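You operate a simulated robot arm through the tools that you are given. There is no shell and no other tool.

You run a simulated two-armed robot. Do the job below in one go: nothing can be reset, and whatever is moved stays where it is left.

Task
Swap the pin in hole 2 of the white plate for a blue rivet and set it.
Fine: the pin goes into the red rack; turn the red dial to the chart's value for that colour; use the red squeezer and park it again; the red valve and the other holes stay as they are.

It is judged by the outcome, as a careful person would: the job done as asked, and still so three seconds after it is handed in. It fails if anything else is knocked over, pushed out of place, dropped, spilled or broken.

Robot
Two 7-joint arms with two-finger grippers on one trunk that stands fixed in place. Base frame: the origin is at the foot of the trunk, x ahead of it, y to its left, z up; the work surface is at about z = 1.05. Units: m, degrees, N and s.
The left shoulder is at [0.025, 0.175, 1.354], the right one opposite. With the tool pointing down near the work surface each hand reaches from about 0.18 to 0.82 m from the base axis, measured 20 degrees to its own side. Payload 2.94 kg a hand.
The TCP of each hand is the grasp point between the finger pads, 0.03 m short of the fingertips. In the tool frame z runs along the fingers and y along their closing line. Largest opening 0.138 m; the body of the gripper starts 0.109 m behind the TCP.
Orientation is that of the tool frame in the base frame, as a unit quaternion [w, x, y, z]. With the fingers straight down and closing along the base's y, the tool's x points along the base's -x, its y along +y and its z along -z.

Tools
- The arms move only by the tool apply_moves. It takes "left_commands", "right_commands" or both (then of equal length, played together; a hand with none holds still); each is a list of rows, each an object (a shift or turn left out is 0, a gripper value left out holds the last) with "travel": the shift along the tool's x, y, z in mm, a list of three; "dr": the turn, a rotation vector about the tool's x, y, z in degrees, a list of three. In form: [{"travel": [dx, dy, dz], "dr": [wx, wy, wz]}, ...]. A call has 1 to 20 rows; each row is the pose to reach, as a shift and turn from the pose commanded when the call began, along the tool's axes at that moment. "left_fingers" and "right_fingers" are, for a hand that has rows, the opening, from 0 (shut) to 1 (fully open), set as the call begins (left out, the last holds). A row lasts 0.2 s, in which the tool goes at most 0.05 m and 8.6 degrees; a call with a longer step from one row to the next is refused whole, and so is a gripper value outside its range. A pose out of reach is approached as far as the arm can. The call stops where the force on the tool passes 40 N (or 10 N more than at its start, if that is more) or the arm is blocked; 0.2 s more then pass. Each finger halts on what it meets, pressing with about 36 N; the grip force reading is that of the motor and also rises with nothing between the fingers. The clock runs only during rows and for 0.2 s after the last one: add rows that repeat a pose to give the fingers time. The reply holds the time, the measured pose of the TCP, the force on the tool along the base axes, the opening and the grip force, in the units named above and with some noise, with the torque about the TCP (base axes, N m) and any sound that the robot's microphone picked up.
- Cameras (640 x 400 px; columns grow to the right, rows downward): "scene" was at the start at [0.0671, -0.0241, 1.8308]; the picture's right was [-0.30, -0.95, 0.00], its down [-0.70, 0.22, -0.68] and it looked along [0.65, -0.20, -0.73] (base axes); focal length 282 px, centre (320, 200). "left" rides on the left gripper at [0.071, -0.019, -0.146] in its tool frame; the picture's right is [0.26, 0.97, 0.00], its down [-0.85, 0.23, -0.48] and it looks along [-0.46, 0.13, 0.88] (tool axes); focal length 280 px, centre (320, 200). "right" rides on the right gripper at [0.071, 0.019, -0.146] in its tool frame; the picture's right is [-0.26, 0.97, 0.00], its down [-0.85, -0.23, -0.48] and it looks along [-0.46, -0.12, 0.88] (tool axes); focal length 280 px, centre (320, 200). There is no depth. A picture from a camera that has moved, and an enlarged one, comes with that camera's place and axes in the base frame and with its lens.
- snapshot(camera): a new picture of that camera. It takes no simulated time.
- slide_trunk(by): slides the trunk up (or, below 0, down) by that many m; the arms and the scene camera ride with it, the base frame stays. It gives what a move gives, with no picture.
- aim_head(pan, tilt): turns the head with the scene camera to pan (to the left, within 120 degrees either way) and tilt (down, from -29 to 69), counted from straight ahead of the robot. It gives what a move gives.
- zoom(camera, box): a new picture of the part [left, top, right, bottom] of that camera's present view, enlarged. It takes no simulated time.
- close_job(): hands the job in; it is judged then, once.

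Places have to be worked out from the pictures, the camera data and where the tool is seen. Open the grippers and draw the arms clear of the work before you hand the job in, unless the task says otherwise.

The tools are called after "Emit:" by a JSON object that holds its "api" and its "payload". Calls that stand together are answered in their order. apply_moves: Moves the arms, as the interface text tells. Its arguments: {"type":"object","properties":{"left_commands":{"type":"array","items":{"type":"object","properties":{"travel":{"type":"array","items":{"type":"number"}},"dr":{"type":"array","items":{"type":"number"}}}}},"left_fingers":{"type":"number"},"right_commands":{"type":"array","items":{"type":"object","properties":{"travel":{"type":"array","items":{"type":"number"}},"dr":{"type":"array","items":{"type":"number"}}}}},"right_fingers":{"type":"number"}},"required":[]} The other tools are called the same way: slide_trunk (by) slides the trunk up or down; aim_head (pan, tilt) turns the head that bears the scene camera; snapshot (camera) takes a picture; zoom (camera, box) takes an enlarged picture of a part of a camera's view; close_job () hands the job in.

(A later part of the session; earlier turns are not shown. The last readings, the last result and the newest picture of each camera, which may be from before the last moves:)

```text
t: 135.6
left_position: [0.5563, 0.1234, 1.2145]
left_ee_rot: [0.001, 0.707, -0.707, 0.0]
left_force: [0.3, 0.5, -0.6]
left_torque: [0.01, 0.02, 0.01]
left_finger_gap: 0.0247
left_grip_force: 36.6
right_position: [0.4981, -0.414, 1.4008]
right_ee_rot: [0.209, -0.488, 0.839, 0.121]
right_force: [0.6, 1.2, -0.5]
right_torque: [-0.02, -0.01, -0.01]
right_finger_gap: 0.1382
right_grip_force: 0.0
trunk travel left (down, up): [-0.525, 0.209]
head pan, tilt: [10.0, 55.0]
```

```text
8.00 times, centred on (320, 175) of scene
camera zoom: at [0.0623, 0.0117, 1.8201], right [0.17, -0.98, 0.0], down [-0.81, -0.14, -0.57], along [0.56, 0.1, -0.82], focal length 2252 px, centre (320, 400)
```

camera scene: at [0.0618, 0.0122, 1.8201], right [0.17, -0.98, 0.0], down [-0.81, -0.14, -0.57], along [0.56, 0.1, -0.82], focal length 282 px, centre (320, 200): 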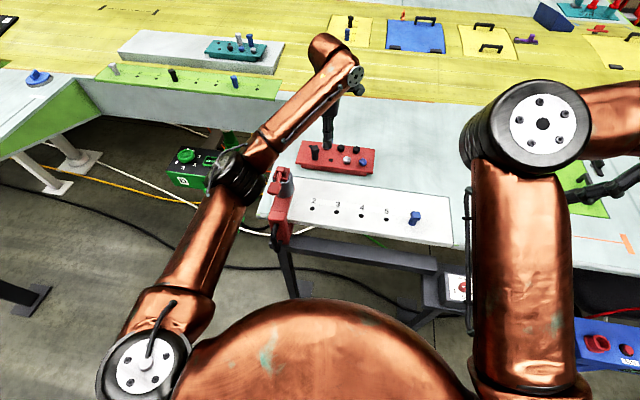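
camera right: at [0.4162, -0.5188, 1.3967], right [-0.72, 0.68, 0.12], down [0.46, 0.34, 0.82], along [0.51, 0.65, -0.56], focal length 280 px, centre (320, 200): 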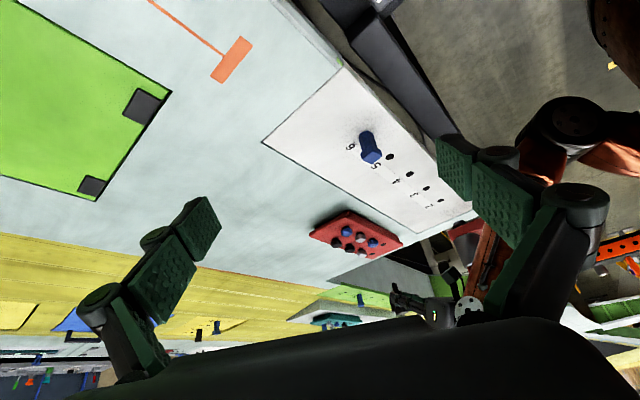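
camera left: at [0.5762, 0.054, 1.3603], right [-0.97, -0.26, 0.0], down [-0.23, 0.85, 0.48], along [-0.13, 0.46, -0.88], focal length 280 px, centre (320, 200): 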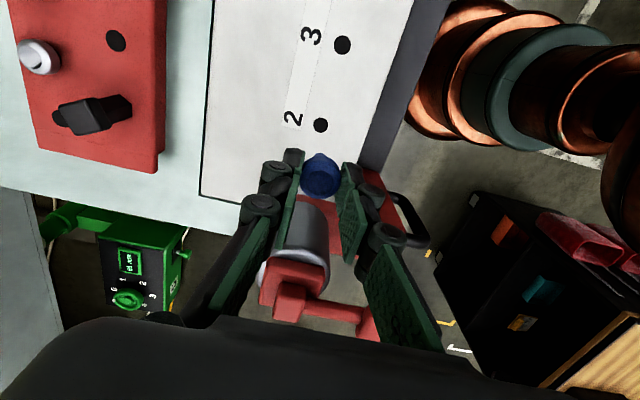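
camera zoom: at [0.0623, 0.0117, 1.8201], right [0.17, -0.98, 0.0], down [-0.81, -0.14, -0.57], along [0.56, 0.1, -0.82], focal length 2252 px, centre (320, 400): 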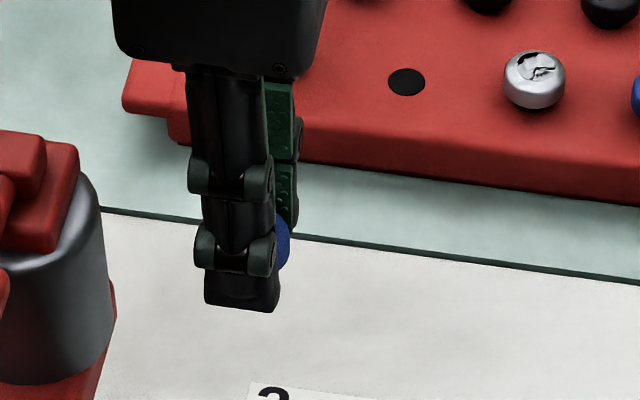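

The rivet hangs straight; it needs ~2 mm toward +y to sit over hole 2 (0.556, 0.126). I shift and lower to about 15–20 mm above the plate.

Emit:
{"api": "apply_moves", "payload": {"left_commands": [{"travel": [-1, 0, 15]}, {"travel": [-2, -0.5, 32]}, {"travel": [-2, -0.5, 50]}, {"travel": [-2, -0.5, 68]}, {"travel": [-2, -0.5, 84]}, {"travel": [-2, -0.5, 95]}, {"travel": [-2, -0.5, 95]}]}}

Emit:
{"api": "zoom", "payload": {"camera": "left", "box": [250, 90, 390, 210]}}

Emit:
{"api": "zoom", "payload": {"camera": "scene", "box": [280, 160, 350, 220]}}

Emit:
{"api": "zoom", "payload": {"camera": "right", "box": [400, 130, 480, 190]}}

```text
t: 137.2
left_position: [0.5553, 0.1266, 1.1202]
left_ee_rot: [0.0, 0.708, -0.707, 0.0]
left_force: [0.6, 0.2, -0.7]
left_torque: [-0.02, 0.0, 0.02]
left_finger_gap: 0.0249
left_grip_force: 36.1
right_position: [0.4987, -0.4133, 1.4006]
right_ee_rot: [0.209, -0.488, 0.838, 0.122]
right_force: [1.2, -0.7, -1.2]
right_torque: [-0.01, 0.0, 0.02]
right_finger_gap: 0.138
right_grip_force: 0.1
trunk travel left (down, up): [-0.525, 0.209]
head pan, tilt: [10.0, 55.0]
```

```text
3.33 times, centred on (320, 150) of left
camera zoom: at [0.5753, 0.0559, 1.2655], right [-0.97, -0.26, 0.0], down [-0.23, 0.85, 0.48], along [-0.12, 0.46, -0.88], focal length 935 px, centre (320, 367)
```

zoom: 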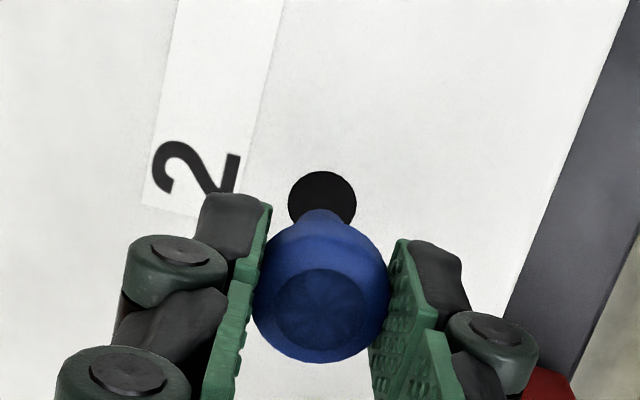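

```text
6.67 times, centred on (315, 190) of scene
camera zoom: at [0.062, 0.0118, 1.8201], right [0.17, -0.98, 0.0], down [-0.81, -0.14, -0.57], along [0.56, 0.1, -0.82], focal length 1877 px, centre (353, 267)
```

zoom: 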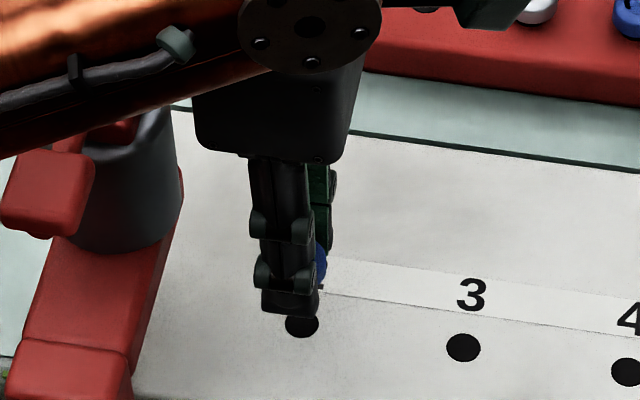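

```text
6.67 times, centred on (440, 160) of right
camera zoom: at [0.4168, -0.5186, 1.4962], right [-0.72, 0.68, 0.12], down [0.46, 0.34, 0.82], along [0.51, 0.65, -0.56], focal length 1869 px, centre (-480, 467)
```

zoom: 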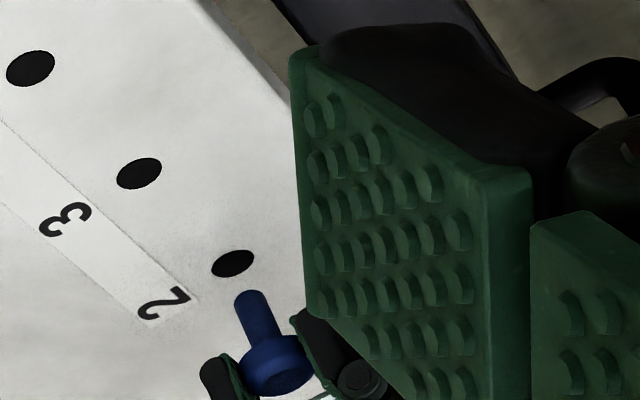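

Alignment is within ~1.5 mm (needs about +1.5 mm in x). I correct and lower 15 mm more, then look again.

Emit:
{"api": "apply_moves", "payload": {"left_commands": [{"travel": [0, -1.5, 5]}, {"travel": [0, -1.5, 10]}, {"travel": [0, -1.5, 15]}, {"travel": [0, -1.5, 15]}]}}

Emit:
{"api": "zoom", "payload": {"camera": "left", "box": [250, 90, 390, 210]}}

Emit:
{"api": "zoom", "payload": {"camera": "right", "box": [400, 130, 480, 190]}}

```text
t: 138.2
left_position: [0.5578, 0.1251, 1.1053]
left_ee_rot: [0.0, -0.707, 0.707, -0.001]
left_force: [0.0, 0.2, 0.3]
left_torque: [0.0, 0.0, -0.01]
left_finger_gap: 0.0252
left_grip_force: 35.5
right_position: [0.4991, -0.4154, 1.4007]
right_ee_rot: [0.209, -0.489, 0.839, 0.121]
right_force: [-1.2, -0.7, 1.4]
right_torque: [0.03, -0.03, -0.01]
right_finger_gap: 0.1378
right_grip_force: 0.1
trunk travel left (down, up): [-0.525, 0.209]
head pan, tilt: [10.0, 55.0]
```

```text
3.33 times, centred on (320, 150) of left
camera zoom: at [0.578, 0.0554, 1.2504], right [-0.96, -0.26, 0.0], down [-0.23, 0.85, 0.48], along [-0.13, 0.46, -0.88], focal length 935 px, centre (320, 367)
```

zoom: 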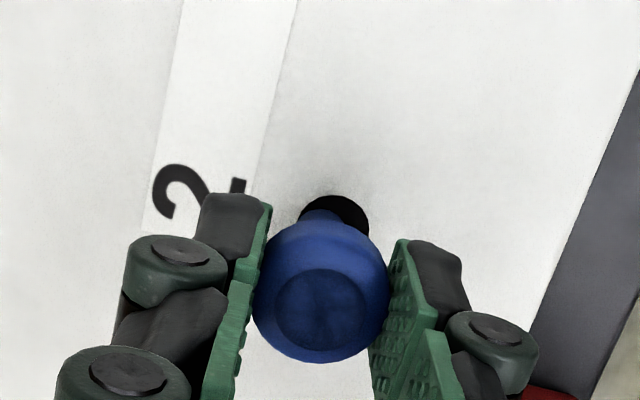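

```text
6.67 times, centred on (440, 160) of right
camera zoom: at [0.4169, -0.5186, 1.4962], right [-0.72, 0.68, 0.12], down [0.46, 0.34, 0.82], along [0.51, 0.65, -0.56], focal length 1869 px, centre (-480, 467)
```

zoom: 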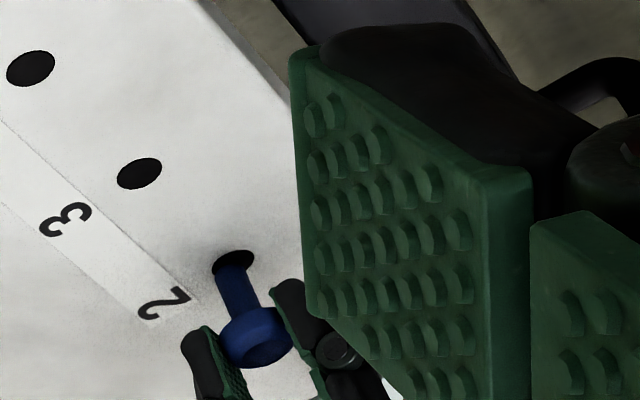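

The left view shows the hole ~2.3 mm to the image's right of the shank, so my x correction overshot. I shift back and re-check before inserting.

Emit:
{"api": "apply_moves", "payload": {"left_commands": [{"travel": [0.4, 1.2, 0]}, {"travel": [0.8, 2.3, 0]}, {"travel": [0.8, 2.3, 0]}]}}

Emit:
{"api": "zoom", "payload": {"camera": "left", "box": [280, 120, 360, 190]}}

Emit:
{"api": "zoom", "payload": {"camera": "right", "box": [410, 140, 460, 180]}}

```text
t: 139.0
left_position: [0.5575, 0.1258, 1.1058]
left_ee_rot: [0.0, -0.707, 0.707, 0.0]
left_force: [0.2, 0.5, -0.6]
left_torque: [-0.01, -0.02, 0.04]
left_finger_gap: 0.0245
left_grip_force: 36.1
right_position: [0.4987, -0.4138, 1.4017]
right_ee_rot: [0.209, -0.488, 0.839, 0.121]
right_force: [0.6, -0.5, -0.3]
right_torque: [0.0, 0.0, -0.01]
right_finger_gap: 0.1378
right_grip_force: 0.0
trunk travel left (down, up): [-0.525, 0.209]
head pan, tilt: [10.0, 55.0]
```

```text
5.71 times, centred on (320, 155) of left
camera zoom: at [0.5762, 0.0552, 1.2505], right [-0.96, -0.26, 0.0], down [-0.23, 0.85, 0.48], along [-0.13, 0.46, -0.88], focal length 1602 px, centre (320, 457)
```

zoom: 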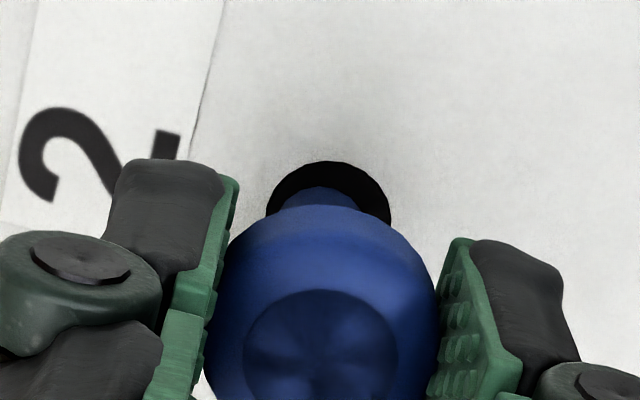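

```text
10.00 times, centred on (435, 160) of right
camera zoom: at [0.4169, -0.5186, 1.4961], right [-0.72, 0.68, 0.12], down [0.46, 0.34, 0.82], along [0.51, 0.65, -0.56], focal length 2804 px, centre (-830, 600)
```

zoom: 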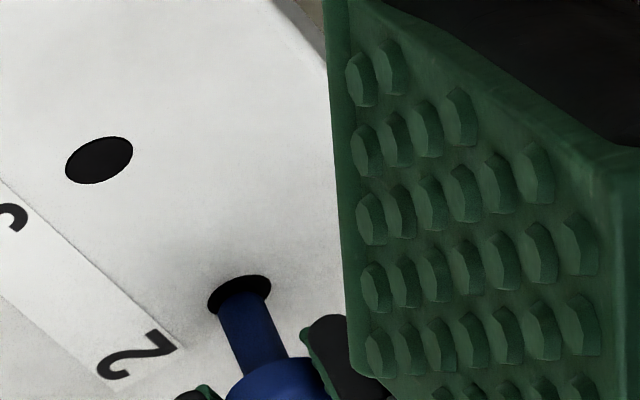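

The shank is centred fore-aft and about 1.2 mm off laterally within ~1.8 mm clearance. I shift 1 mm more and lower slowly into the hole.

Emit:
{"api": "apply_moves", "payload": {"left_commands": [{"travel": [0, 1.0, 0]}, {"travel": [0, 1.0, 3]}, {"travel": [0, 1.0, 6]}, {"travel": [0, 1.0, 9]}, {"travel": [0, 1.0, 12]}, {"travel": [0, 1.0, 12]}]}}

Emit:
{"api": "zoom", "payload": {"camera": "left", "box": [280, 120, 360, 190]}}

Emit:
{"api": "zoom", "payload": {"camera": "right", "box": [410, 140, 460, 180]}}

```text
t: 140.4
left_position: [0.5563, 0.1254, 1.0928]
left_ee_rot: [-0.001, -0.707, 0.707, 0.0]
left_force: [-0.6, 0.4, -0.2]
left_torque: [-0.01, 0.01, -0.01]
left_finger_gap: 0.0248
left_grip_force: 36.2
right_position: [0.4989, -0.4148, 1.4008]
right_ee_rot: [0.209, -0.488, 0.839, 0.122]
right_force: [-0.6, -0.1, 0.1]
right_torque: [0.0, 0.0, -0.01]
right_finger_gap: 0.1382
right_grip_force: 0.0
trunk travel left (down, up): [-0.525, 0.209]
head pan, tilt: [10.0, 55.0]
```

```text
5.71 times, centred on (320, 155) of left
camera zoom: at [0.575, 0.0557, 1.2386], right [-0.96, -0.26, 0.0], down [-0.23, 0.85, 0.48], along [-0.13, 0.46, -0.88], focal length 1602 px, centre (320, 457)
```

zoom: 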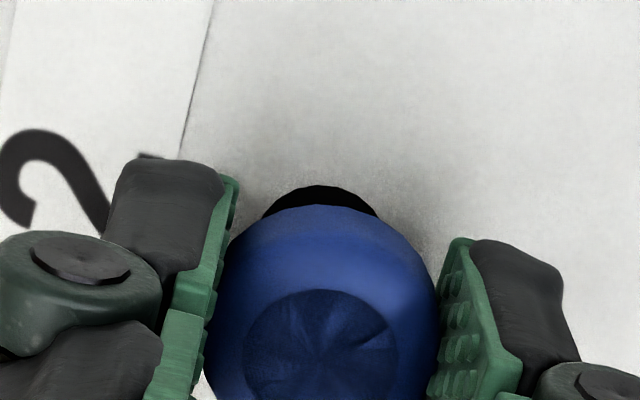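

```text
10.00 times, centred on (435, 160) of right
camera zoom: at [0.4169, -0.5187, 1.4962], right [-0.72, 0.68, 0.12], down [0.46, 0.34, 0.82], along [0.51, 0.65, -0.56], focal length 2804 px, centre (-830, 600)
```

zoom: 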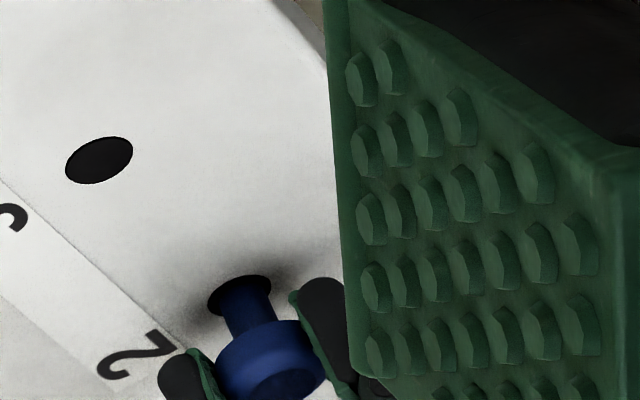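

The shank is in the hole with no contact force. I lower 8 mm more (fingertips ~4 mm above the plate).

Emit:
{"api": "apply_moves", "payload": {"left_commands": [{"travel": [0, 0, 2.5]}, {"travel": [0, 0, 5]}, {"travel": [0, 0, 8]}, {"travel": [0, 0, 8]}]}}

Emit:
{"api": "zoom", "payload": {"camera": "right", "box": [410, 140, 460, 180]}}

```text
t: 141.4
left_position: [0.554, 0.1261, 1.0852]
left_ee_rot: [0.0, -0.707, 0.707, 0.001]
left_force: [-0.6, -0.1, 0.2]
left_torque: [0.0, 0.03, 0.0]
left_finger_gap: 0.0249
left_grip_force: 35.9
right_position: [0.4991, -0.4162, 1.3989]
right_ee_rot: [0.208, -0.488, 0.839, 0.122]
right_force: [0.3, 1.7, 0.4]
right_torque: [0.02, -0.01, 0.02]
right_finger_gap: 0.138
right_grip_force: 0.1
trunk travel left (down, up): [-0.525, 0.209]
head pan, tilt: [10.0, 55.0]
```

```text
10.00 times, centred on (435, 160) of right
camera zoom: at [0.4169, -0.5187, 1.4962], right [-0.72, 0.68, 0.12], down [0.46, 0.34, 0.82], along [0.51, 0.65, -0.56], focal length 2804 px, centre (-830, 600)
```

zoom: 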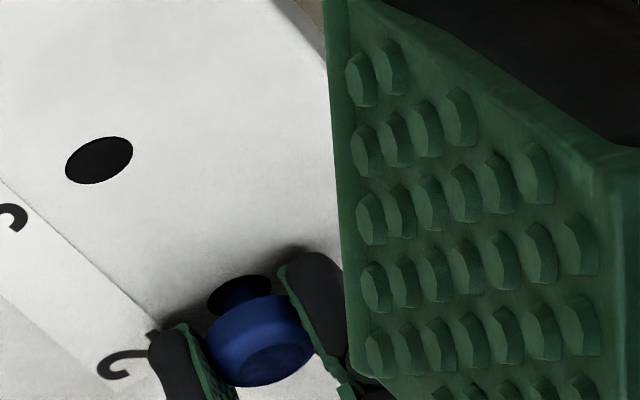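

Now I open the fingers and let the rivet settle into the hole.

Emit:
{"api": "apply_moves", "payload": {"left_commands": [{"travel": [0, 0, 0]}, {"travel": [0, 0, 0]}, {"travel": [0, 0, 0]}], "left_fingers": 0.32}}

Emit:
{"api": "zoom", "payload": {"camera": "right", "box": [410, 140, 460, 180]}}

Emit:
{"api": "zoom", "payload": {"camera": "left", "box": [250, 100, 390, 220]}}

```text
t: 142.2
left_position: [0.5557, 0.1252, 1.0856]
left_ee_rot: [0.0, 0.707, -0.707, 0.0]
left_force: [-0.6, 0.0, 0.4]
left_torque: [0.01, 0.0, 0.0]
left_finger_gap: 0.0447
left_grip_force: 0.0
right_position: [0.4992, -0.4141, 1.4007]
right_ee_rot: [0.209, -0.489, 0.838, 0.122]
right_force: [-0.1, 0.3, 0.5]
right_torque: [-0.02, 0.02, 0.0]
right_finger_gap: 0.1382
right_grip_force: 0.1
trunk travel left (down, up): [-0.525, 0.209]
head pan, tilt: [10.0, 55.0]
```

```text
10.00 times, centred on (435, 160) of right
camera zoom: at [0.4169, -0.5186, 1.4962], right [-0.72, 0.68, 0.12], down [0.46, 0.34, 0.82], along [0.51, 0.65, -0.56], focal length 2804 px, centre (-830, 600)
```

zoom: 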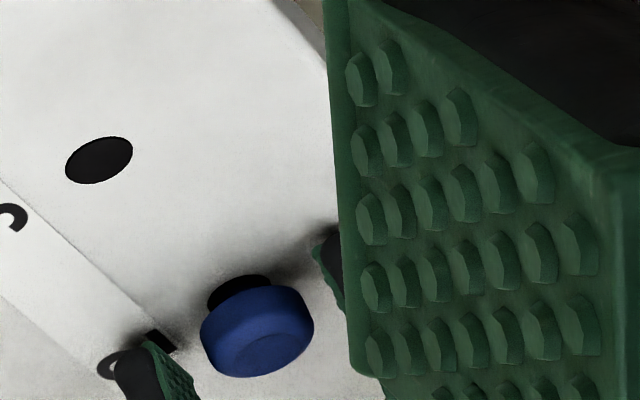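

```text
3.33 times, centred on (320, 160) of left
camera zoom: at [0.575, 0.0557, 1.2304], right [-0.96, -0.26, 0.0], down [-0.23, 0.85, 0.48], along [-0.13, 0.46, -0.88], focal length 935 px, centre (320, 333)
```

zoom: 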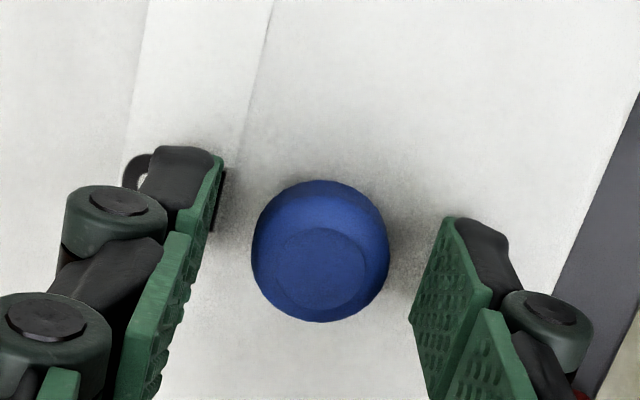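

The rivet stands in hole 2 with its head slightly proud, as in the rack. I lift the left hand straight up and inspect.

Emit:
{"api": "apply_moves", "payload": {"left_commands": [{"travel": [0, 0, -15]}, {"travel": [0, 0, -35]}, {"travel": [0, 0, -60]}, {"travel": [0, 0, -90]}, {"travel": [0, 0, -120]}, {"travel": [0, 0, -150]}, {"travel": [0, 0, -180]}]}}

Emit:
{"api": "zoom", "payload": {"camera": "left", "box": [240, 40, 440, 200]}}

Emit:
{"api": "zoom", "payload": {"camera": "right", "box": [360, 120, 480, 210]}}

Emit:
{"api": "zoom", "payload": {"camera": "scene", "box": [250, 150, 370, 250]}}

```text
t: 143.8
left_position: [0.5546, 0.1247, 1.2661]
left_ee_rot: [0.0, 0.707, -0.707, 0.0]
left_force: [0.4, 0.1, -0.8]
left_torque: [0.04, 0.03, -0.01]
left_finger_gap: 0.0441
left_grip_force: 0.0
right_position: [0.4978, -0.4153, 1.3993]
right_ee_rot: [0.209, -0.488, 0.839, 0.121]
right_force: [0.0, 0.6, 0.2]
right_torque: [0.02, 0.0, -0.02]
right_finger_gap: 0.138
right_grip_force: 0.0
trunk travel left (down, up): [-0.525, 0.209]
head pan, tilt: [10.0, 55.0]
```

```text
2.50 times, centred on (340, 120) of left
camera zoom: at [0.5741, 0.0541, 1.4111], right [-0.96, -0.26, 0.0], down [-0.23, 0.85, 0.48], along [-0.13, 0.46, -0.88], focal length 701 px, centre (270, 400)
```

zoom: 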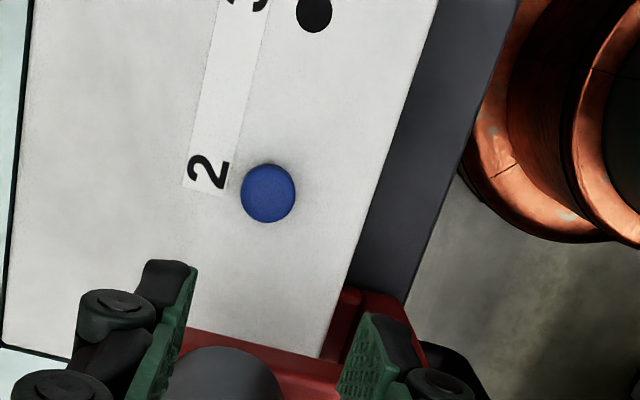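

```text
4.44 times, centred on (420, 165) of right
camera zoom: at [0.4163, -0.519, 1.4962], right [-0.72, 0.68, 0.12], down [0.46, 0.34, 0.82], along [0.51, 0.65, -0.56], focal length 1246 px, centre (-124, 356)
```

zoom: 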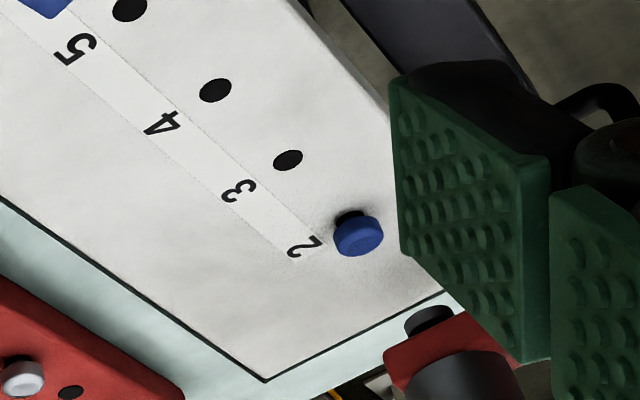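

```text
4.00 times, centred on (310, 200) of scene
camera zoom: at [0.0614, 0.0114, 1.8201], right [0.17, -0.98, 0.0], down [-0.81, -0.14, -0.57], along [0.56, 0.1, -0.82], focal length 1126 px, centre (360, 200)
```

zoom: 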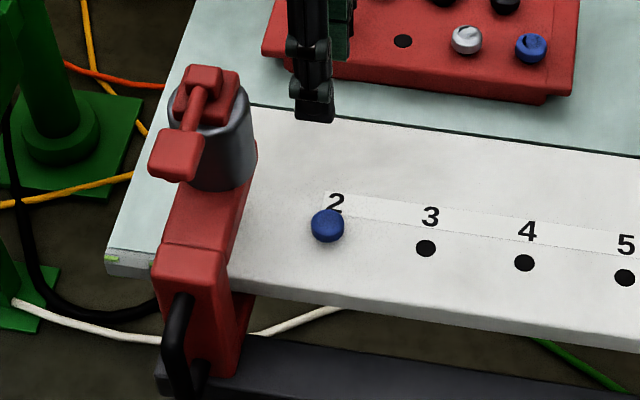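

Blue rivet is in hole 2. Next the dial: from two earlier views its knob is at about (0.393, -0.358, top z≈1.02), pointer at 3, with 5 facing the robot, so it needs about +60° (counter-clockwise from above). I bring the right hand tool-down above it.

Emit:
{"api": "apply_moves", "payload": {"right_commands": [{"travel": [8, 20, 14], "dr": [0, 5, 0]}, {"travel": [16, 40, 28], "dr": [0, 10, 0]}, {"travel": [24, 60, 43], "dr": [0, 15, 0]}, {"travel": [32, 80, 58], "dr": [0, 20, 0]}, {"travel": [40, 100, 73], "dr": [0, 25, 0]}, {"travel": [49, 119.5, 87], "dr": [0, 28, 0]}, {"travel": [49, 119.5, 87], "dr": [0, 28, 0]}], "right_fingers": 0.4}}

Emit:
{"api": "snapshot", "payload": {"camera": "right"}}

Emit:
{"api": "snapshot", "payload": {"camera": "scene"}}

```text
t: 145.4
left_position: [0.5541, 0.124, 1.2655]
left_ee_rot: [0.001, 0.708, -0.706, 0.0]
left_force: [-0.3, -0.5, -0.1]
left_torque: [-0.02, -0.01, 0.03]
left_finger_gap: 0.0443
left_grip_force: 0.2
right_position: [0.3945, -0.3581, 1.2995]
right_ee_rot: [-0.001, -0.503, 0.864, -0.001]
right_force: [-0.2, -0.5, -0.3]
right_torque: [0.03, -0.03, -0.01]
right_finger_gap: 0.0552
right_grip_force: 0.0
trunk travel left (down, up): [-0.525, 0.209]
head pan, tilt: [10.0, 55.0]
```

```text
taken
camera right: at [0.3424, -0.4097, 1.4459], right [-0.71, 0.7, 0.0], down [0.62, 0.62, 0.48], along [0.33, 0.34, -0.88], focal length 280 px, centre (320, 200)
```

right: 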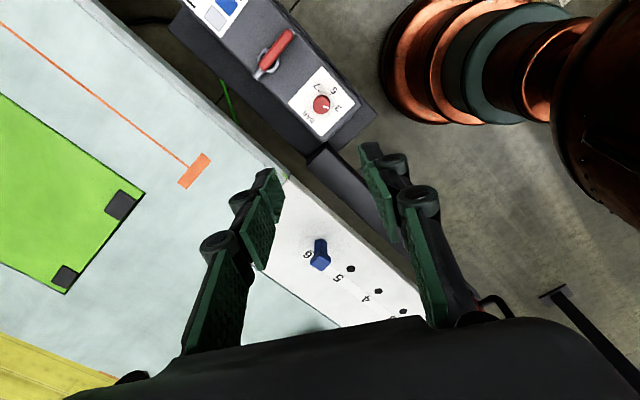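

```text
taken
camera scene: at [0.0622, 0.0115, 1.8201], right [0.17, -0.98, 0.0], down [-0.81, -0.14, -0.57], along [0.56, 0.1, -0.82], focal length 282 px, centre (320, 200)
```

scene: 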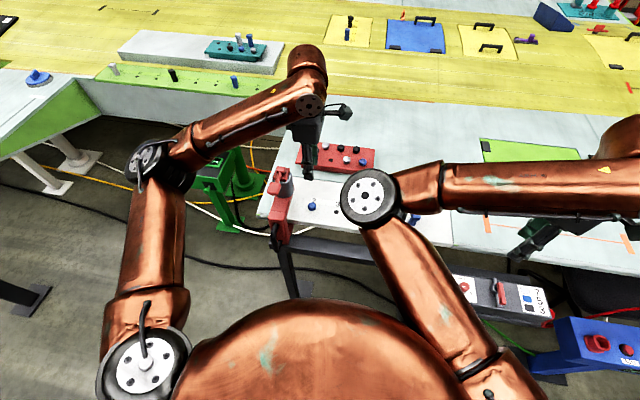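

Emit:
{"api": "zoom", "payload": {"camera": "right", "box": [220, 20, 400, 170]}}

Emit:
{"api": "zoom", "payload": {"camera": "scene", "box": [430, 210, 570, 330]}}

```text
2.67 times, centred on (310, 95) of right
camera zoom: at [0.3424, -0.4097, 1.4459], right [-0.71, 0.7, 0.0], down [0.62, 0.62, 0.48], along [0.33, 0.34, -0.88], focal length 748 px, centre (347, 480)
```

zoom: 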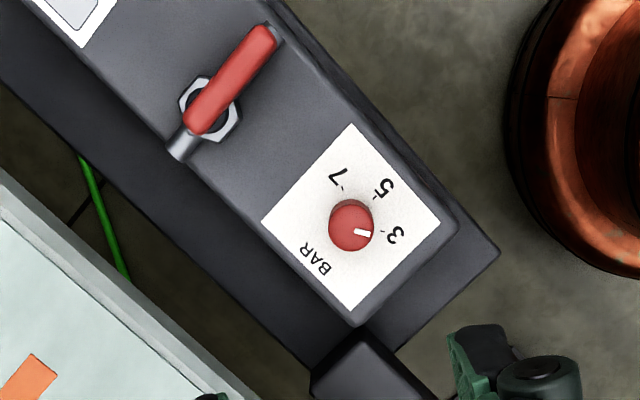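

```text
3.33 times, centred on (500, 270) of scene
camera zoom: at [0.0622, 0.0115, 1.8201], right [0.17, -0.98, 0.0], down [-0.81, -0.14, -0.57], along [0.56, 0.1, -0.82], focal length 938 px, centre (-280, -33)
```

zoom: 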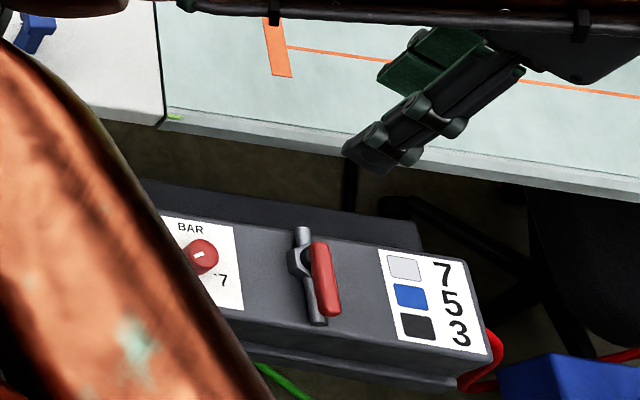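

I first check that the wrist can turn the needed range here (from yaw ~50° to ~115°), in the air.

Emit:
{"api": "apply_moves", "payload": {"right_commands": [{"dr": [0, 0, -8]}, {"dr": [0, 0, -16]}, {"dr": [0, 0, -24]}, {"dr": [0, 0, -32]}, {"dr": [0, 0, -40]}, {"dr": [0, 0, -48]}, {"dr": [0, 0, -56]}, {"dr": [0, 0, -62]}, {"dr": [0, 0, -62]}]}}

Emit:
{"api": "apply_moves", "payload": {"right_commands": [{"dr": [0, 0, 8]}, {"dr": [0, 0, 16]}, {"dr": [0, 0, 24]}, {"dr": [0, 0, 32]}, {"dr": [0, 0, 40]}, {"dr": [0, 0, 48]}, {"travel": [0, 0, 30], "dr": [0, 0, 56]}, {"travel": [0, 0, 70], "dr": [0, 0, 64]}, {"travel": [0, 0, 110], "dr": [0, 0, 72]}, {"travel": [0, 0, 140], "dr": [0, 0, 72]}, {"travel": [0, 0, 140], "dr": [0, 0, 72]}]}}

Emit:
{"api": "snapshot", "payload": {"camera": "right"}}

```text
t: 147.4
left_position: [0.5545, 0.1245, 1.2655]
left_ee_rot: [0.0, 0.708, -0.707, 0.0]
left_force: [0.4, 0.0, -0.5]
left_torque: [-0.03, 0.01, 0.02]
left_finger_gap: 0.0444
left_grip_force: 0.1
right_position: [0.3936, -0.3579, 1.3012]
right_ee_rot: [0.0, 0.877, -0.481, -0.001]
right_force: [0.8, -0.3, -0.3]
right_torque: [0.01, -0.02, 0.03]
right_finger_gap: 0.0556
right_grip_force: 0.1
trunk travel left (down, up): [-0.525, 0.209]
head pan, tilt: [10.0, 55.0]
```

```text
t: 149.8
left_position: [0.5548, 0.1254, 1.2658]
left_ee_rot: [0.0, 0.707, -0.707, 0.0]
left_force: [-0.6, -0.3, -0.1]
left_torque: [-0.02, 0.04, 0.0]
left_finger_gap: 0.0444
left_grip_force: 0.1
right_position: [0.3925, -0.3588, 1.1613]
right_ee_rot: [0.0, -0.425, 0.905, -0.001]
right_force: [0.0, 0.4, -0.1]
right_torque: [0.03, 0.03, -0.03]
right_finger_gap: 0.0552
right_grip_force: 0.0
trunk travel left (down, up): [-0.525, 0.209]
head pan, tilt: [10.0, 55.0]
```

```text
taken
camera right: at [0.3328, -0.3995, 1.3071], right [-0.57, 0.82, 0.0], down [0.72, 0.51, 0.48], along [0.39, 0.27, -0.88], focal length 280 px, centre (320, 200)
```

right: 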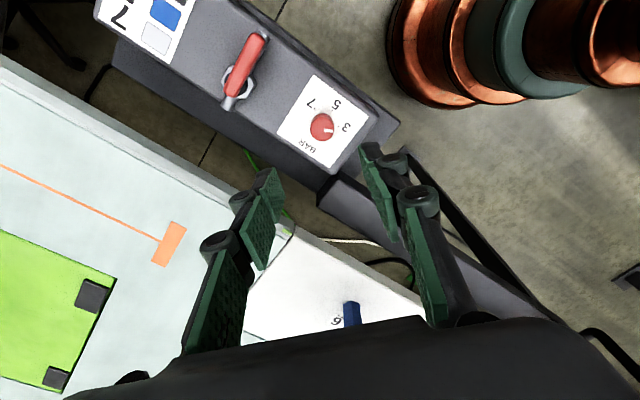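

Emit:
{"api": "zoom", "payload": {"camera": "right", "box": [270, 60, 400, 180]}}

Emit:
{"api": "aim_head", "payload": {"pan": -45, "tilt": 60}}

Emit:
{"api": "snapshot", "payload": {"camera": "scene"}}

```text
3.33 times, centred on (335, 120) of right
camera zoom: at [0.3328, -0.3995, 1.3071], right [-0.57, 0.82, 0.0], down [0.72, 0.51, 0.48], along [0.39, 0.27, -0.88], focal length 935 px, centre (270, 467)
```

zoom: 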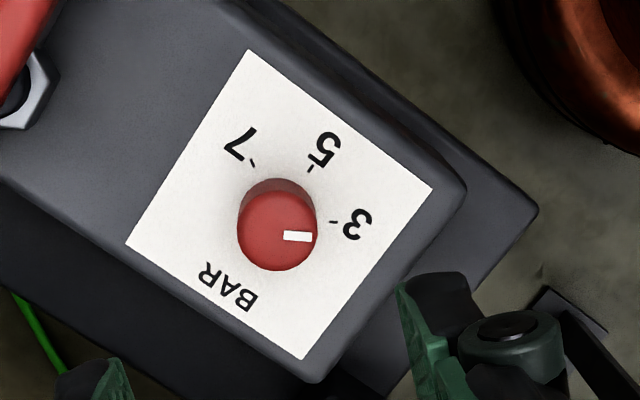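

```text
t: 151.1
left_position: [0.5543, 0.1233, 1.2649]
left_ee_rot: [0.0, -0.707, 0.707, 0.0]
left_force: [-0.8, 0.6, 0.3]
left_torque: [-0.03, 0.01, -0.02]
left_finger_gap: 0.0442
left_grip_force: 0.1
right_position: [0.3939, -0.3586, 1.1609]
right_ee_rot: [0.0, -0.426, 0.905, 0.0]
right_force: [1.0, 0.2, -0.4]
right_torque: [-0.03, 0.0, 0.0]
right_finger_gap: 0.0553
right_grip_force: 0.1
trunk travel left (down, up): [-0.525, 0.209]
head pan, tilt: [-45.0, 60.0]
```

```text
taken
camera scene: at [0.0381, -0.0477, 1.8141], right [-0.71, -0.71, 0.0], down [-0.61, 0.61, -0.5], along [0.35, -0.35, -0.87], focal length 282 px, centre (320, 200)
```

scene: 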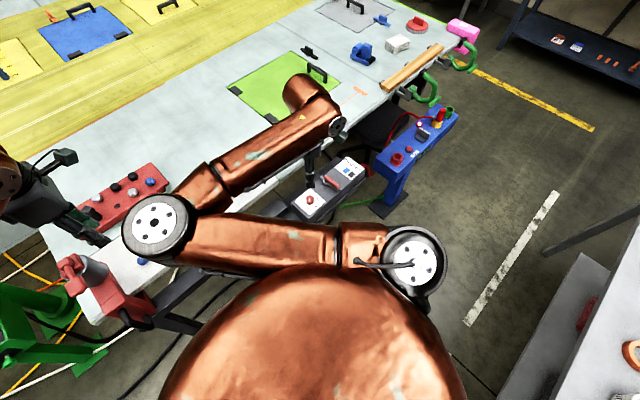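

Emit:
{"api": "zoom", "payload": {"camera": "scene", "box": [270, 150, 380, 230]}}

```text
5.00 times, centred on (325, 190) of scene
camera zoom: at [0.0381, -0.0477, 1.8141], right [-0.71, -0.71, 0.0], down [-0.61, 0.61, -0.5], along [0.35, -0.35, -0.87], focal length 1408 px, centre (295, 250)
```

zoom: 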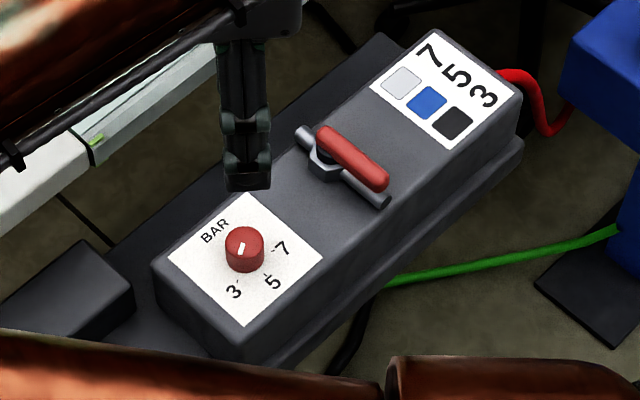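

The chart reads white 7, blue 5, black 3, and the knob top is triangulated at (0.394, -0.354, 1.012). I lower the right hand over it, first to z≈1.06.

Emit:
{"api": "apply_moves", "payload": {"right_commands": [{"travel": [-2, 1, 25]}, {"travel": [-4, 2.6, 50]}, {"travel": [-4, 2.6, 75]}, {"travel": [-4, 2.6, 100]}, {"travel": [-4, 2.6, 100]}]}}

Emit:
{"api": "zoom", "payload": {"camera": "right", "box": [220, 100, 420, 240]}}

Emit:
{"api": "zoom", "payload": {"camera": "scene", "box": [270, 150, 380, 230]}}

```text
t: 152.3
left_position: [0.5535, 0.1248, 1.2661]
left_ee_rot: [0.0, 0.707, -0.707, 0.001]
left_force: [-0.4, 0.8, 0.0]
left_torque: [0.0, 0.01, 0.04]
left_finger_gap: 0.0443
left_grip_force: 0.0
right_position: [0.3924, -0.3547, 1.0617]
right_ee_rot: [0.001, -0.426, 0.905, -0.001]
right_force: [-0.1, -0.6, 0.3]
right_torque: [-0.02, 0.03, -0.06]
right_finger_gap: 0.0552
right_grip_force: 0.1
trunk travel left (down, up): [-0.525, 0.209]
head pan, tilt: [-45.0, 60.0]
```

```text
2.86 times, centred on (320, 170) of right
camera zoom: at [0.3332, -0.3964, 1.2072], right [-0.58, 0.82, 0.0], down [0.72, 0.51, 0.48], along [0.39, 0.27, -0.88], focal length 801 px, centre (320, 286)
```

zoom: 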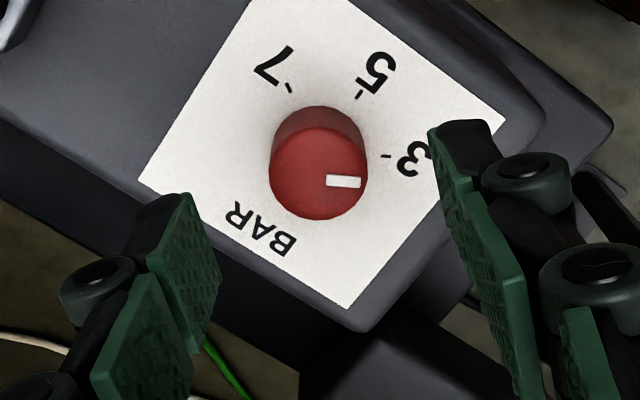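

```text
5.00 times, centred on (325, 190) of scene
camera zoom: at [0.0379, -0.0472, 1.8141], right [-0.71, -0.71, 0.0], down [-0.61, 0.61, -0.5], along [0.35, -0.35, -0.87], focal length 1408 px, centre (295, 250)
```

zoom: 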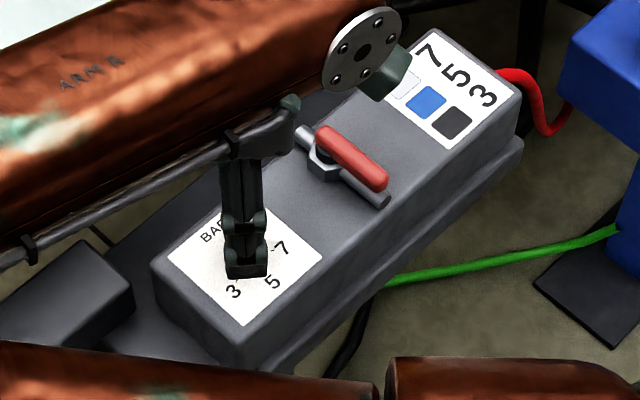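

The knob is centred under the hand; pointer reads 3 at ~120°, with 5 at ~180° (a 60° turn). I lower to grip depth and close on the knob.

Emit:
{"api": "apply_moves", "payload": {"right_commands": [{"travel": [0, 0, 12]}, {"travel": [0, 0, 24]}, {"travel": [0, 0, 32]}, {"travel": [0, 0, 32]}]}}

Emit:
{"api": "apply_moves", "payload": {"right_commands": [{"travel": [0, 0, 0]}, {"travel": [0, 0, 0]}, {"travel": [0, 0, 0]}, {"travel": [0, 0, 0]}], "right_fingers": 0.08}}

Emit:
{"api": "zoom", "payload": {"camera": "right", "box": [220, 100, 420, 240]}}

```text
t: 153.3
left_position: [0.5539, 0.124, 1.2659]
left_ee_rot: [0.001, 0.707, -0.707, 0.0]
left_force: [-0.1, -0.1, 0.1]
left_torque: [-0.02, 0.02, 0.01]
left_finger_gap: 0.0443
left_grip_force: 0.1
right_position: [0.3941, -0.3534, 1.0286]
right_ee_rot: [0.0, -0.426, 0.905, 0.001]
right_force: [0.0, 0.7, -0.1]
right_torque: [-0.04, -0.03, 0.03]
right_finger_gap: 0.0552
right_grip_force: 0.1
trunk travel left (down, up): [-0.525, 0.209]
head pan, tilt: [-45.0, 60.0]
```

```text
t: 154.3
left_position: [0.5546, 0.1234, 1.2662]
left_ee_rot: [0.0, 0.707, -0.707, 0.0]
left_force: [0.7, 0.0, 0.1]
left_torque: [-0.01, -0.02, 0.02]
left_finger_gap: 0.0444
left_grip_force: 0.1
right_position: [0.3938, -0.354, 1.0298]
right_ee_rot: [0.001, -0.426, 0.905, -0.002]
right_force: [4.0, -4.9, 2.4]
right_torque: [-0.25, -0.1, -0.01]
right_finger_gap: 0.0249
right_grip_force: 44.5
trunk travel left (down, up): [-0.525, 0.209]
head pan, tilt: [-45.0, 60.0]
```

```text
2.86 times, centred on (320, 170) of right
camera zoom: at [0.3343, -0.3956, 1.1753], right [-0.58, 0.82, 0.0], down [0.72, 0.51, 0.48], along [0.39, 0.27, -0.88], focal length 801 px, centre (320, 286)
```

zoom: 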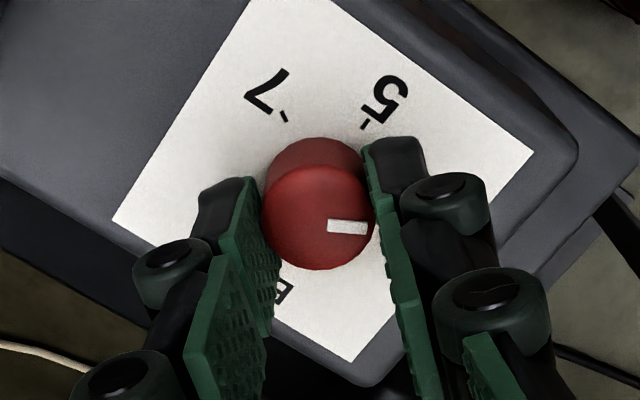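

The knob is gripped; a 6 N side force shows I'm ~1 mm off, so I shift 1 mm and then turn +60° about the knob axis.

Emit:
{"api": "apply_moves", "payload": {"right_commands": [{"travel": [0, -1, 0]}, {"travel": [0, -1, 0], "dr": [0, 0, -7.5]}, {"travel": [0, -1, 0], "dr": [0, 0, -15]}, {"travel": [0, -1, 0], "dr": [0, 0, -22.5]}, {"travel": [0, -1, 0], "dr": [0, 0, -30]}, {"travel": [0, -1, 0], "dr": [0, 0, -37.5]}, {"travel": [0, -1, 0], "dr": [0, 0, -45]}, {"travel": [0, -1, 0], "dr": [0, 0, -52.5]}, {"travel": [0, -1, 0], "dr": [0, 0, -60]}, {"travel": [0, -1, 0], "dr": [0, 0, -60]}]}}

Emit:
{"api": "zoom", "payload": {"camera": "right", "box": [220, 100, 420, 240]}}

Emit:
{"api": "zoom", "payload": {"camera": "scene", "box": [270, 150, 380, 230]}}

```text
t: 156.5
left_position: [0.5532, 0.1261, 1.2671]
left_ee_rot: [0.0, 0.707, -0.707, 0.0]
left_force: [-0.2, 0.1, -0.2]
left_torque: [0.0, 0.01, 0.01]
left_finger_gap: 0.0443
left_grip_force: 0.1
right_position: [0.3941, -0.3533, 1.0288]
right_ee_rot: [0.0, 0.822, -0.57, 0.0]
right_force: [-4.4, -1.7, 14.1]
right_torque: [0.05, 0.16, 0.0]
right_finger_gap: 0.0249
right_grip_force: 45.0
trunk travel left (down, up): [-0.525, 0.209]
head pan, tilt: [-45.0, 60.0]
```

```text
2.86 times, centred on (320, 170) of right
camera zoom: at [0.3996, -0.4261, 1.1753], right [-1.0, -0.09, 0.0], down [-0.08, 0.88, 0.48], along [-0.04, 0.47, -0.88], focal length 801 px, centre (320, 286)
```

zoom: 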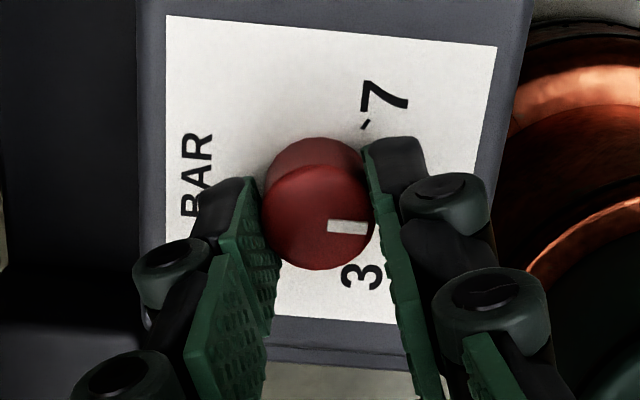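

```text
5.00 times, centred on (325, 190) of scene
camera zoom: at [0.0365, -0.0468, 1.8142], right [-0.71, -0.71, 0.0], down [-0.61, 0.61, -0.5], along [0.35, -0.35, -0.87], focal length 1408 px, centre (295, 250)
```

zoom: 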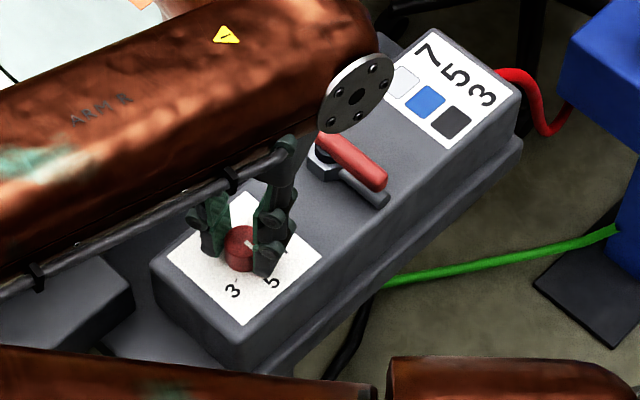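

The knob turned with the hand. I open the fingers and lift, then check where the pointer stands.

Emit:
{"api": "apply_moves", "payload": {"right_commands": [{"travel": [0, 0, 0]}, {"travel": [0, 0, 0]}, {"travel": [0, 0, 0]}], "right_fingers": 0.4}}

Emit:
{"api": "apply_moves", "payload": {"right_commands": [{"travel": [0, 0, -15]}, {"travel": [0, 0, -35]}, {"travel": [0, 0, -60]}, {"travel": [0, 0, -90]}, {"travel": [0, 0, -90]}]}}

Emit:
{"api": "zoom", "payload": {"camera": "right", "box": [230, 40, 410, 180]}}

Emit:
{"api": "zoom", "payload": {"camera": "scene", "box": [285, 175, 335, 215]}}

```text
t: 157.3
left_position: [0.5549, 0.1238, 1.2648]
left_ee_rot: [0.0, 0.708, -0.707, 0.001]
left_force: [-0.7, 0.0, 0.1]
left_torque: [0.01, 0.01, -0.04]
left_finger_gap: 0.0442
left_grip_force: 0.0
right_position: [0.3958, -0.3524, 1.0288]
right_ee_rot: [0.0, 0.821, -0.57, 0.001]
right_force: [-0.6, 0.3, 0.3]
right_torque: [-0.03, -0.01, 0.01]
right_finger_gap: 0.0553
right_grip_force: 0.1
trunk travel left (down, up): [-0.525, 0.209]
head pan, tilt: [-45.0, 60.0]
```

```text
t: 158.5
left_position: [0.5538, 0.1233, 1.2652]
left_ee_rot: [0.0, -0.707, 0.707, 0.0]
left_force: [-0.1, -0.5, 0.0]
left_torque: [0.0, 0.02, 0.0]
left_finger_gap: 0.0441
left_grip_force: 0.0
right_position: [0.3965, -0.354, 1.1225]
right_ee_rot: [0.001, 0.821, -0.571, 0.0]
right_force: [-0.3, -0.7, 0.1]
right_torque: [0.03, 0.03, 0.0]
right_finger_gap: 0.0553
right_grip_force: 0.0
trunk travel left (down, up): [-0.525, 0.209]
head pan, tilt: [-45.0, 60.0]
```

```text
2.86 times, centred on (320, 110) of right
camera zoom: at [0.4019, -0.4262, 1.2675], right [-1.0, -0.09, 0.0], down [-0.08, 0.88, 0.48], along [-0.04, 0.47, -0.88], focal length 801 px, centre (320, 457)
```

zoom: 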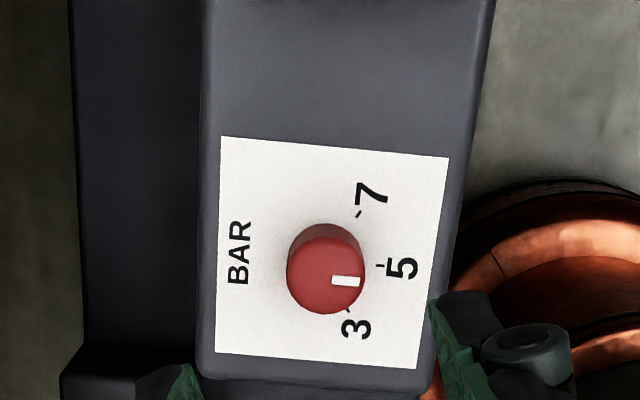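

```text
10.00 times, centred on (310, 195) of scene
camera zoom: at [0.0385, -0.0479, 1.814], right [-0.71, -0.71, 0.0], down [-0.61, 0.61, -0.5], along [0.35, -0.35, -0.87], focal length 2816 px, centre (420, 250)
```

zoom: 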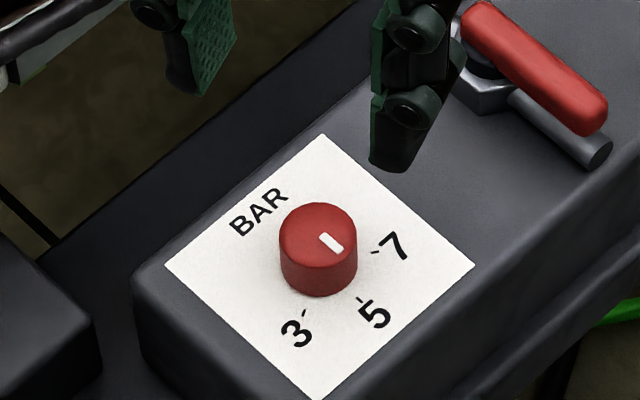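

The pointer now sits at 5. I lift the right hand away to the right, and aim the head at the squeezer to study it.

Emit:
{"api": "apply_moves", "payload": {"right_commands": [{"travel": [0, 0, -40]}, {"travel": [0, 0, -80]}, {"travel": [0, 0, -120]}, {"travel": [20, 0, -160]}, {"travel": [45, 0, -200]}, {"travel": [70, 0, -240]}, {"travel": [95, 0, -270]}, {"travel": [120, 0, -290]}]}}

Emit:
{"api": "aim_head", "payload": {"pan": 22, "tilt": 58}}

Emit:
{"api": "snapshot", "payload": {"camera": "scene"}}

Emit:
{"api": "zoom", "payload": {"camera": "scene", "box": [290, 100, 430, 260]}}

```text
t: 160.3
left_position: [0.5536, 0.1239, 1.2659]
left_ee_rot: [0.001, -0.706, 0.708, 0.0]
left_force: [0.1, -0.3, 0.8]
left_torque: [0.05, 0.01, 0.03]
left_finger_gap: 0.0442
left_grip_force: 0.1
right_position: [0.4365, -0.4653, 1.4097]
right_ee_rot: [0.001, 0.821, -0.571, -0.001]
right_force: [0.5, -0.5, -1.0]
right_torque: [0.03, 0.01, -0.01]
right_finger_gap: 0.0553
right_grip_force: 0.0
trunk travel left (down, up): [-0.525, 0.209]
head pan, tilt: [-45.0, 60.0]
```

```text
t: 161.6
left_position: [0.5551, 0.125, 1.2664]
left_ee_rot: [0.0, 0.708, -0.707, 0.001]
left_force: [0.6, 0.7, -0.3]
left_torque: [-0.01, 0.04, 0.04]
left_finger_gap: 0.0444
left_grip_force: 0.1
right_position: [0.4366, -0.4642, 1.4095]
right_ee_rot: [0.0, 0.821, -0.571, 0.0]
right_force: [-0.6, -0.8, 0.8]
right_torque: [0.02, 0.0, 0.02]
right_finger_gap: 0.0552
right_grip_force: 0.0
trunk travel left (down, up): [-0.525, 0.209]
head pan, tilt: [22.0, 58.0]
```

```text
taken
camera scene: at [0.055, 0.0251, 1.8164], right [0.37, -0.93, 0.0], down [-0.79, -0.32, -0.53], along [0.49, 0.2, -0.85], focal length 282 px, centre (320, 200)
```

scene: 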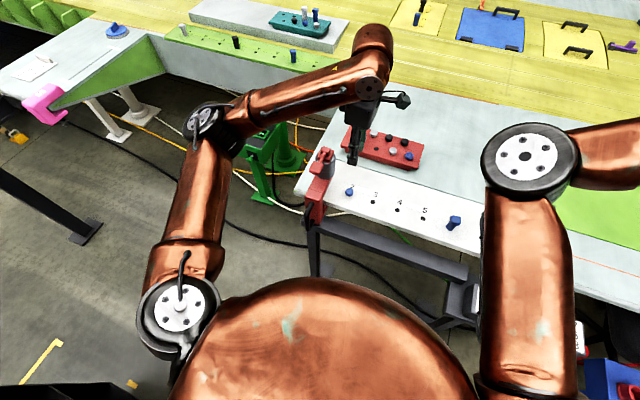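

```text
2.50 times, centred on (360, 180) of scene
camera zoom: at [0.055, 0.0251, 1.8164], right [0.37, -0.93, 0.0], down [-0.79, -0.32, -0.53], along [0.49, 0.2, -0.85], focal length 704 px, centre (220, 250)
```

zoom: 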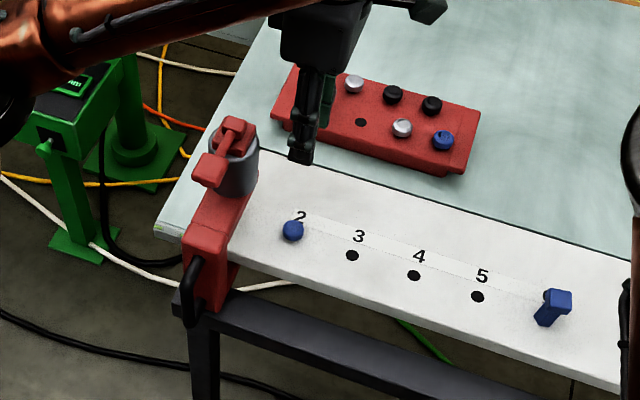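

I move the left hand back toward (0.45, 0.06, 1.33) so its camera views the squeezer and its handle from the right side.

Emit:
{"api": "apply_moves", "payload": {"left_commands": [{"travel": [6, 10, -8]}, {"travel": [13, 22, -16]}, {"travel": [20, 36, -24]}, {"travel": [28, 52, -34]}, {"travel": [38, 70, -44]}, {"travel": [50, 88, -54]}, {"travel": [64, 105, -64]}, {"travel": [64, 105, -64]}]}}

Emit:
{"api": "snapshot", "payload": {"camera": "left"}}

Emit:
{"api": "snapshot", "payload": {"camera": "scene"}}

```text
t: 163.4
left_position: [0.4509, 0.0597, 1.3276]
left_ee_rot: [0.0, 0.708, -0.707, -0.001]
left_force: [0.1, 0.8, -0.2]
left_torque: [0.01, 0.02, 0.01]
left_finger_gap: 0.0442
left_grip_force: 0.0
right_position: [0.4384, -0.4636, 1.409]
right_ee_rot: [0.001, 0.821, -0.571, 0.0]
right_force: [-0.3, 0.0, -0.4]
right_torque: [-0.03, 0.0, 0.0]
right_finger_gap: 0.0552
right_grip_force: 0.1
trunk travel left (down, up): [-0.525, 0.209]
head pan, tilt: [22.0, 58.0]
```

```text
taken
camera left: at [0.4707, -0.0095, 1.4728], right [-0.96, -0.26, 0.0], down [-0.23, 0.85, 0.48], along [-0.13, 0.46, -0.88], focal length 280 px, centre (320, 200)
```

left: 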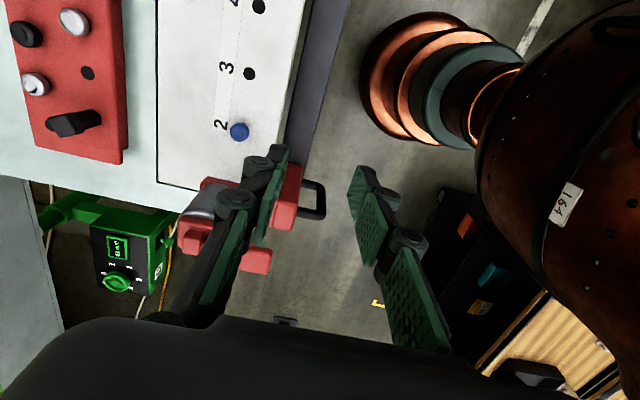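

```text
taken
camera scene: at [0.0562, 0.0261, 1.8163], right [0.37, -0.93, 0.0], down [-0.79, -0.32, -0.53], along [0.49, 0.2, -0.85], focal length 282 px, centre (320, 200)
```

scene: 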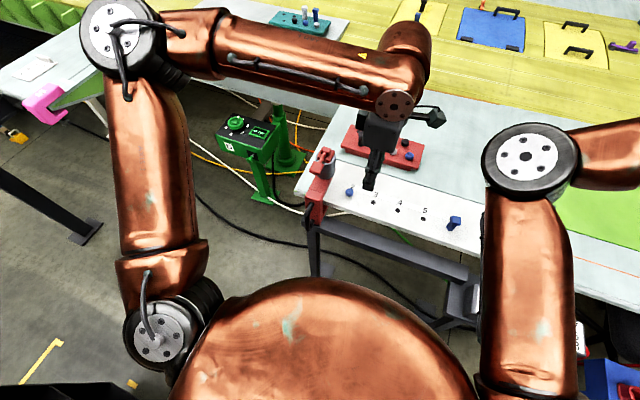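

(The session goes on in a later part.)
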